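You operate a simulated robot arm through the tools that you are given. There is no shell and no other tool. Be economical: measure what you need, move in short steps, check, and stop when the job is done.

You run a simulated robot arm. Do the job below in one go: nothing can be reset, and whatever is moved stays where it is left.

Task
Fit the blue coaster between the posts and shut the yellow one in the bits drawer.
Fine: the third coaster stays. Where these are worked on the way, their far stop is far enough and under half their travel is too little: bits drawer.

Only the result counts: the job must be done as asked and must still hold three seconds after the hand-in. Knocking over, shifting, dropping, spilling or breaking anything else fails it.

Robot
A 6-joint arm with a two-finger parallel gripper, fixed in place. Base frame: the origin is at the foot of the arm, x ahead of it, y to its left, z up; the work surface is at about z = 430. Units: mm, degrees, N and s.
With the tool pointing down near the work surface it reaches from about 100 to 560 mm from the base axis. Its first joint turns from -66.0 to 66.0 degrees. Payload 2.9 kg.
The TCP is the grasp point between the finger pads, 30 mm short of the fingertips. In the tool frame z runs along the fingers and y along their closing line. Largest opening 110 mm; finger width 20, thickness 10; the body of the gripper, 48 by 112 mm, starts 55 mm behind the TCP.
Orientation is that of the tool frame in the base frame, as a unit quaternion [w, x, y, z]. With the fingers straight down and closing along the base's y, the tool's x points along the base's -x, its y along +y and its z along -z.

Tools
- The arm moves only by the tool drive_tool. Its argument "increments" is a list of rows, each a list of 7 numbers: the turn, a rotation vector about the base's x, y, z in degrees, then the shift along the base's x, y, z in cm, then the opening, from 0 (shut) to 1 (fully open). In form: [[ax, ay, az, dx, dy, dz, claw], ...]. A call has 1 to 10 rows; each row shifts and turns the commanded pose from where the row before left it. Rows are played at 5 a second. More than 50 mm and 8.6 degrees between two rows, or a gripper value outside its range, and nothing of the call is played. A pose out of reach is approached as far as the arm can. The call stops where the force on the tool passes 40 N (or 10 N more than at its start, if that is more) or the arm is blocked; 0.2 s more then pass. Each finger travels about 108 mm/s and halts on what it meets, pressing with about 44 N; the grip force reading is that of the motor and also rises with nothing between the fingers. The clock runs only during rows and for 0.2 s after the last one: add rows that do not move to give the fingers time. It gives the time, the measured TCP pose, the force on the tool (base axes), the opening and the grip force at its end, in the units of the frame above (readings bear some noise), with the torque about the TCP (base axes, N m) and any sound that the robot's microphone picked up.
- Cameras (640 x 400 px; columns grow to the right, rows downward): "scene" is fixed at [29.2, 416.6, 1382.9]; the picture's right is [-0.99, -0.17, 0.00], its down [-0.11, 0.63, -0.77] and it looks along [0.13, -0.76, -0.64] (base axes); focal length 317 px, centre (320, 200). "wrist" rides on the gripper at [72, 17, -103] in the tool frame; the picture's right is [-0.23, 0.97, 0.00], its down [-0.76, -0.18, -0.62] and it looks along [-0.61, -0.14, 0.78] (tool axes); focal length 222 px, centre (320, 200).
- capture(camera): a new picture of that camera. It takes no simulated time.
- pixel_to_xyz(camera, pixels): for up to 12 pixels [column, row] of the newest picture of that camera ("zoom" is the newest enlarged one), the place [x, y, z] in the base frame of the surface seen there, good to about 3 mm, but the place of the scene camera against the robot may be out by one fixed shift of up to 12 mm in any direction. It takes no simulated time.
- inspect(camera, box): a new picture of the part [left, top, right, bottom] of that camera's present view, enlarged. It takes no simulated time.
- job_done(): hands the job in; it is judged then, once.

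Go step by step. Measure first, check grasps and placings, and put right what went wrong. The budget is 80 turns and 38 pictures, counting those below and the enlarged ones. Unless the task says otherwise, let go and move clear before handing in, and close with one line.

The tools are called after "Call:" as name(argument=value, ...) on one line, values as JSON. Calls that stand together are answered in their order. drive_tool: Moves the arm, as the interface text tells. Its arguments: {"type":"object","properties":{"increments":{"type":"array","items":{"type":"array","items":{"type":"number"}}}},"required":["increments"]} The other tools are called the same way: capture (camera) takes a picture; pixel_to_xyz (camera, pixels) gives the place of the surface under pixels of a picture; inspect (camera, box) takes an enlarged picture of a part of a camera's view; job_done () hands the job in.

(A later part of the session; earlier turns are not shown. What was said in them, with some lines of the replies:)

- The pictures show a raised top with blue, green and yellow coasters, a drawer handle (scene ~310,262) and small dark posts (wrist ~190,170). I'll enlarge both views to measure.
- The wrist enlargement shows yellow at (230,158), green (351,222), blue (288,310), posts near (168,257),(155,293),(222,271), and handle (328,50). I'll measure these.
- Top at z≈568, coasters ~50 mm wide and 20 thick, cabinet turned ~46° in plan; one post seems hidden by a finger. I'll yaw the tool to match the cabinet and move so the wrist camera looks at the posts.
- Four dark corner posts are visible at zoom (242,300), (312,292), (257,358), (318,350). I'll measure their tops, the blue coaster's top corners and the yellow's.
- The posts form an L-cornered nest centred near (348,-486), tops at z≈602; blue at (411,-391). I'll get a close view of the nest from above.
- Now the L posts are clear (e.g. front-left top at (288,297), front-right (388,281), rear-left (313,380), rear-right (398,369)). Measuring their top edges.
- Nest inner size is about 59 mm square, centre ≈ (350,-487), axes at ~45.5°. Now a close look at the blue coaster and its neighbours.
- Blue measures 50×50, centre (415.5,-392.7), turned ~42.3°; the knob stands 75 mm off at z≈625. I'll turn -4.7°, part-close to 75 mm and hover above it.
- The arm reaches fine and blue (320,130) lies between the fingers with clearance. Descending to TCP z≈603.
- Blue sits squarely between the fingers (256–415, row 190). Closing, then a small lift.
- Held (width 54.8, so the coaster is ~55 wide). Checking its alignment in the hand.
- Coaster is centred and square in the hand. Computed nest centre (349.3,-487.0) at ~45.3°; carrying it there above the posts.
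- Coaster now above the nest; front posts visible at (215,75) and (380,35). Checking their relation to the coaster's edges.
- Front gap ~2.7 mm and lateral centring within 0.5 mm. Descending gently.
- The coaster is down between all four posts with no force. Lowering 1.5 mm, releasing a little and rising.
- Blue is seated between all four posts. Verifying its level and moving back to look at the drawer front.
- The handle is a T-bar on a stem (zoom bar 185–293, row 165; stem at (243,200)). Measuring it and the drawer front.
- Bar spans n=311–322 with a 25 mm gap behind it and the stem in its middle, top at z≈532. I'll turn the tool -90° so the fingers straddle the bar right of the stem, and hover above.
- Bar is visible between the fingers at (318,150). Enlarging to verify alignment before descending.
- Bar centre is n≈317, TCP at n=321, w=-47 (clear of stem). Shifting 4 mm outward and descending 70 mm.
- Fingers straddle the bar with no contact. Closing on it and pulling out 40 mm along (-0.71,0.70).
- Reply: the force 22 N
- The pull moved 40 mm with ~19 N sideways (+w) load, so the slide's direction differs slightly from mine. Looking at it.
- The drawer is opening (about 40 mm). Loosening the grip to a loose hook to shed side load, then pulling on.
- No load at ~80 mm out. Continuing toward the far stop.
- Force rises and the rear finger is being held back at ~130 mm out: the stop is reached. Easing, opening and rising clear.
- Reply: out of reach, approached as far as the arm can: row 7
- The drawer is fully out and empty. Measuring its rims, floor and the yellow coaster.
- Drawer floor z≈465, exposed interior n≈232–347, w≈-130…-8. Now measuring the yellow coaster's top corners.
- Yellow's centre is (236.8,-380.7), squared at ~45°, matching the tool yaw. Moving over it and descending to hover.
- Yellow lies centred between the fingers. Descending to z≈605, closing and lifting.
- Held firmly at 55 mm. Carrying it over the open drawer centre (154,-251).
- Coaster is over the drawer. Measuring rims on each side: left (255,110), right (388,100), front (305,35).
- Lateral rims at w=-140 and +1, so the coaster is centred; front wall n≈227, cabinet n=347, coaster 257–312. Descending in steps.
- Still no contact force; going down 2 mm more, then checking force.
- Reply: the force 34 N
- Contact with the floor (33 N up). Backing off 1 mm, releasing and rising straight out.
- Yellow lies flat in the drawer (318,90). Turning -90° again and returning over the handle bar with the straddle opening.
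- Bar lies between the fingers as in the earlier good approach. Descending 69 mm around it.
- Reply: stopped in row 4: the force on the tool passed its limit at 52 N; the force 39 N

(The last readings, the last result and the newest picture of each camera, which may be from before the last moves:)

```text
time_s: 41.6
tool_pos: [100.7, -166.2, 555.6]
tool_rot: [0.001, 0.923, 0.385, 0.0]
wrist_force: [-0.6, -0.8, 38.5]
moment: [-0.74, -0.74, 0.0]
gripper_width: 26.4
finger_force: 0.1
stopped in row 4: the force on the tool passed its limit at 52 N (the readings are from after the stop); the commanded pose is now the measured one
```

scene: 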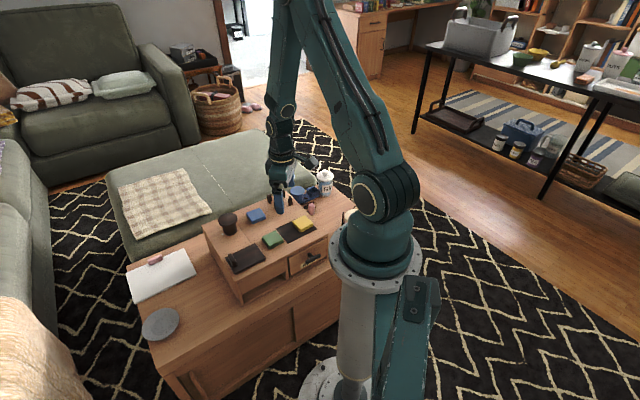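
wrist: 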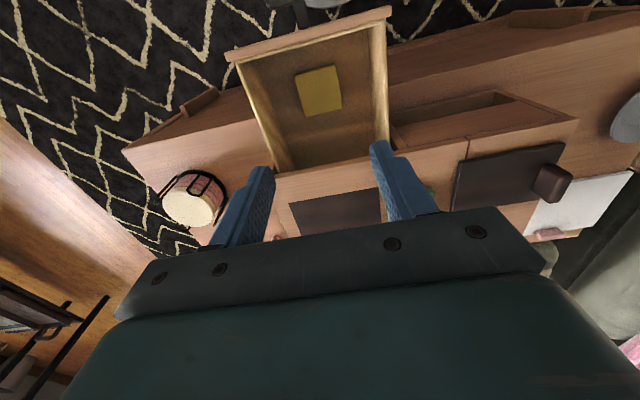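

Stopped with 38 N upward; the torque says contact ~27 mm toward the drawer. Backing up 3 cm and remeasuring the bar and front.

Call:
drive_tool(increments=[[0, 0, 0, 0, 0, 2, 0.236], [0, 0, 0, 0, 0, 2, 0.236], [0, 0, 0, 0, 0, 0, 0.236]])

Call:
inspect(camera="wrist", box=[240, 60, 440, 240])

```text
time_s: 42.4
tool_pos: [100.5, -165.9, 594.0]
tool_rot: [0.0, 0.923, 0.385, 0.0]
wrist_force: [1.0, -0.4, -0.3]
moment: [0.01, -0.02, -0.01]
gripper_width: 26.1
finger_force: 0.0
```

```text
2.22 times, centred on (340, 150) of wrist
```

zoom: 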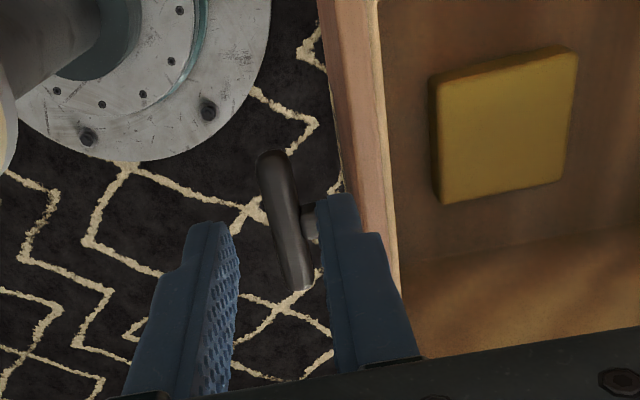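

Call:
pixel_to_xyz(camera="zoom", pixels=[[262, 205], [270, 240], [292, 220], [285, 215], [277, 190], [275, 153], [300, 285], [312, 222], [345, 120], [355, 180], [325, 30], [385, 200]])

```text
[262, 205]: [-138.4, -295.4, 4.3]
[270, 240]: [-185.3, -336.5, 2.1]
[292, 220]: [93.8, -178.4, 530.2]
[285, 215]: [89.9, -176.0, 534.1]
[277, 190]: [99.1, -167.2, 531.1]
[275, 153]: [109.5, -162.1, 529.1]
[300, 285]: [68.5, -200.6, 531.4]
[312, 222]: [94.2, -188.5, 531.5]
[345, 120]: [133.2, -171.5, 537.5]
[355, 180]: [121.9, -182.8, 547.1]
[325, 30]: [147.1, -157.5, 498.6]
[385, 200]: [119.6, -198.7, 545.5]
```

The finger steps outward ~30 mm above its tip and caught the drawer front's top edge (n≈215). Shifting 2.5 mm away and narrowing to 22 mm, then descending.

Call:
drive_tool(increments=[[0, 0, 0, -0.18, 0.18, 0, 0.2], [0, 0, 0, 0, 0, -2, 0.2], [0, 0, 0, 0, 0, -1.5, 0.2], [0, 0, 0, 0, 0, -1, 0.2], [0, 0, 0, 0, 0, -0.6, 0.2], [0, 0, 0, 0, 0, 0, 0.2]])

```text
time_s: 43.8
tool_pos: [98.1, -164.0, 543.3]
tool_rot: [0.0, 0.923, 0.385, 0.0]
wrist_force: [0.4, 0.1, 0.6]
moment: [0.02, -0.02, 0.01]
gripper_width: 22.2
finger_force: 0.1
```

Clear around the bar. Narrowing to a loose 14 mm hook and pushing the drawer in ~100 mm.

Call:
drive_tool(increments=[[0, 0, 0, 0.18, -0.18, 0, 0.13], [0, 0, 0, 0, 0, 0, 0.13], [0, 0, 0, 0.92, -0.915, 0, 0.13], [0, 0, 0, 0.92, -0.915, 0, 0.13], [0, 0, 0, 0.92, -0.915, 0, 0.13], [0, 0, 0, 0.92, -0.915, 0, 0.13], [0, 0, 0, 0.92, -0.915, 0, 0.13], [0, 0, 0, 0.92, -0.915, 0, 0.13], [0, 0, 0, 0.92, -0.915, 0, 0.13], [0, 0, 0, 0.92, -0.915, 0, 0.13]])

```text
time_s: 46.0
tool_pos: [173.7, -238.4, 542.6]
tool_rot: [0.001, 0.923, 0.385, 0.0]
wrist_force: [-0.1, 0.1, -0.4]
moment: [0.0, 0.02, -0.01]
gripper_width: 14.3
finger_force: 0.3
```

Smooth, n≈291. Pushing the last ~28 mm gently.

Call:
drive_tool(increments=[[0, 0, 0, 0.5, -0.5, 0, 0.13], [0, 0, 0, 0.5, -0.5, 0, 0.13], [0, 0, 0, 0.5, -0.5, 0, 0.13], [0, 0, 0, 0.3, -0.3, 0, 0.13], [0, 0, 0, 0.14, -0.14, 0, 0.13], [0, 0, 0, 0, 0, 0, 0.13]])

```text
time_s: 47.4
tool_pos: [193.0, -258.9, 542.9]
tool_rot: [0.0, 0.923, 0.385, 0.0]
wrist_force: [-2.2, 0.3, -0.1]
moment: [0.02, 0.03, -0.04]
gripper_width: 15.6
finger_force: 1.0
```

Bar front is back at n≈311.5 with the finger being pushed back: it's at the closed stop. A further 2 mm nudge, then opening to 22 mm and rising.

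Call:
drive_tool(increments=[[0, 0, 0, 0.14, -0.14, 0, 0.13], [0, 0, 0, 0, 0, 0, 0.13], [0, 0, 0, -0.28, 0.28, 0, 0.2], [0, 0, 0, 0, 0, 0, 0.2], [0, 0, 0, 0, 0, 2, 0.2], [0, 0, 0, 0, 0, 4, 0.2], [0, 0, 0, 0, 0, 4, 0.2], [0, 0, 0, 0, 0, 4, 0.2], [0, 0, 0, 0, 0, 0, 0.2]])

Call:
capture(camera="wrist")

Call:
inspect(camera="scene", box=[195, 160, 365, 310])

```text
time_s: 49.4
tool_pos: [193.3, -259.1, 684.9]
tool_rot: [0.0, 0.923, 0.385, 0.0]
wrist_force: [-0.4, -0.5, 0.2]
moment: [0.01, 0.01, -0.01]
gripper_width: 21.8
finger_force: 0.1
```

```text
4 pictures are left
```

wrist: 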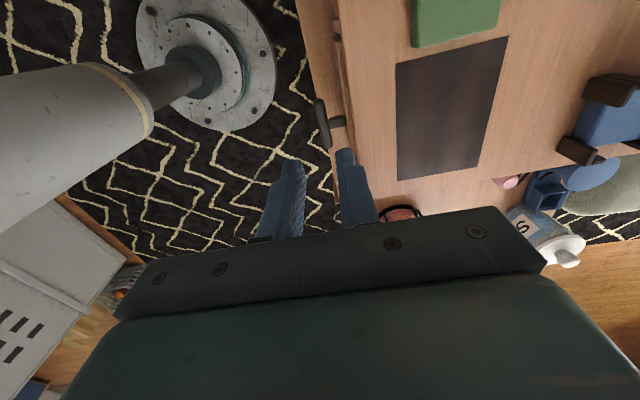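

```text
2.67 times, centred on (280, 235) of scene
```

zoom: 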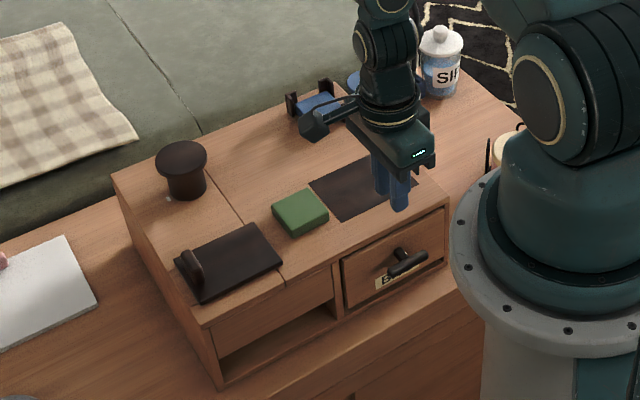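

The drawer looks shut as at the start. One check of the bar's coordinates against the original.

Call:
pixel_to_xyz(camera="wrist", pixels=[[322, 120], [323, 130], [338, 120], [320, 105], [345, 90]])

```text
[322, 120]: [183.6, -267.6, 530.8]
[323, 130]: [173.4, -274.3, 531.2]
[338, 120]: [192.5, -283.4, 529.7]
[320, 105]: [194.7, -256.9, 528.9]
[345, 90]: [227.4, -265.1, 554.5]
```

The bar is back at n≈318, where it started. The blue coaster sits between the posts, the yellow one is in the shut drawer, and the arm is clear. Handing in.

Call:
job_done()

```text
The job is handed in.
```

The blue coaster sits between the four posts, the yellow one is inside the shut bits drawer, and the green coaster was left where it was. On one descent the gripper pressed on the top edge of the open drawer's front (limit stop at 52 N). I backed off, and the later pictures showed nothing else moved.
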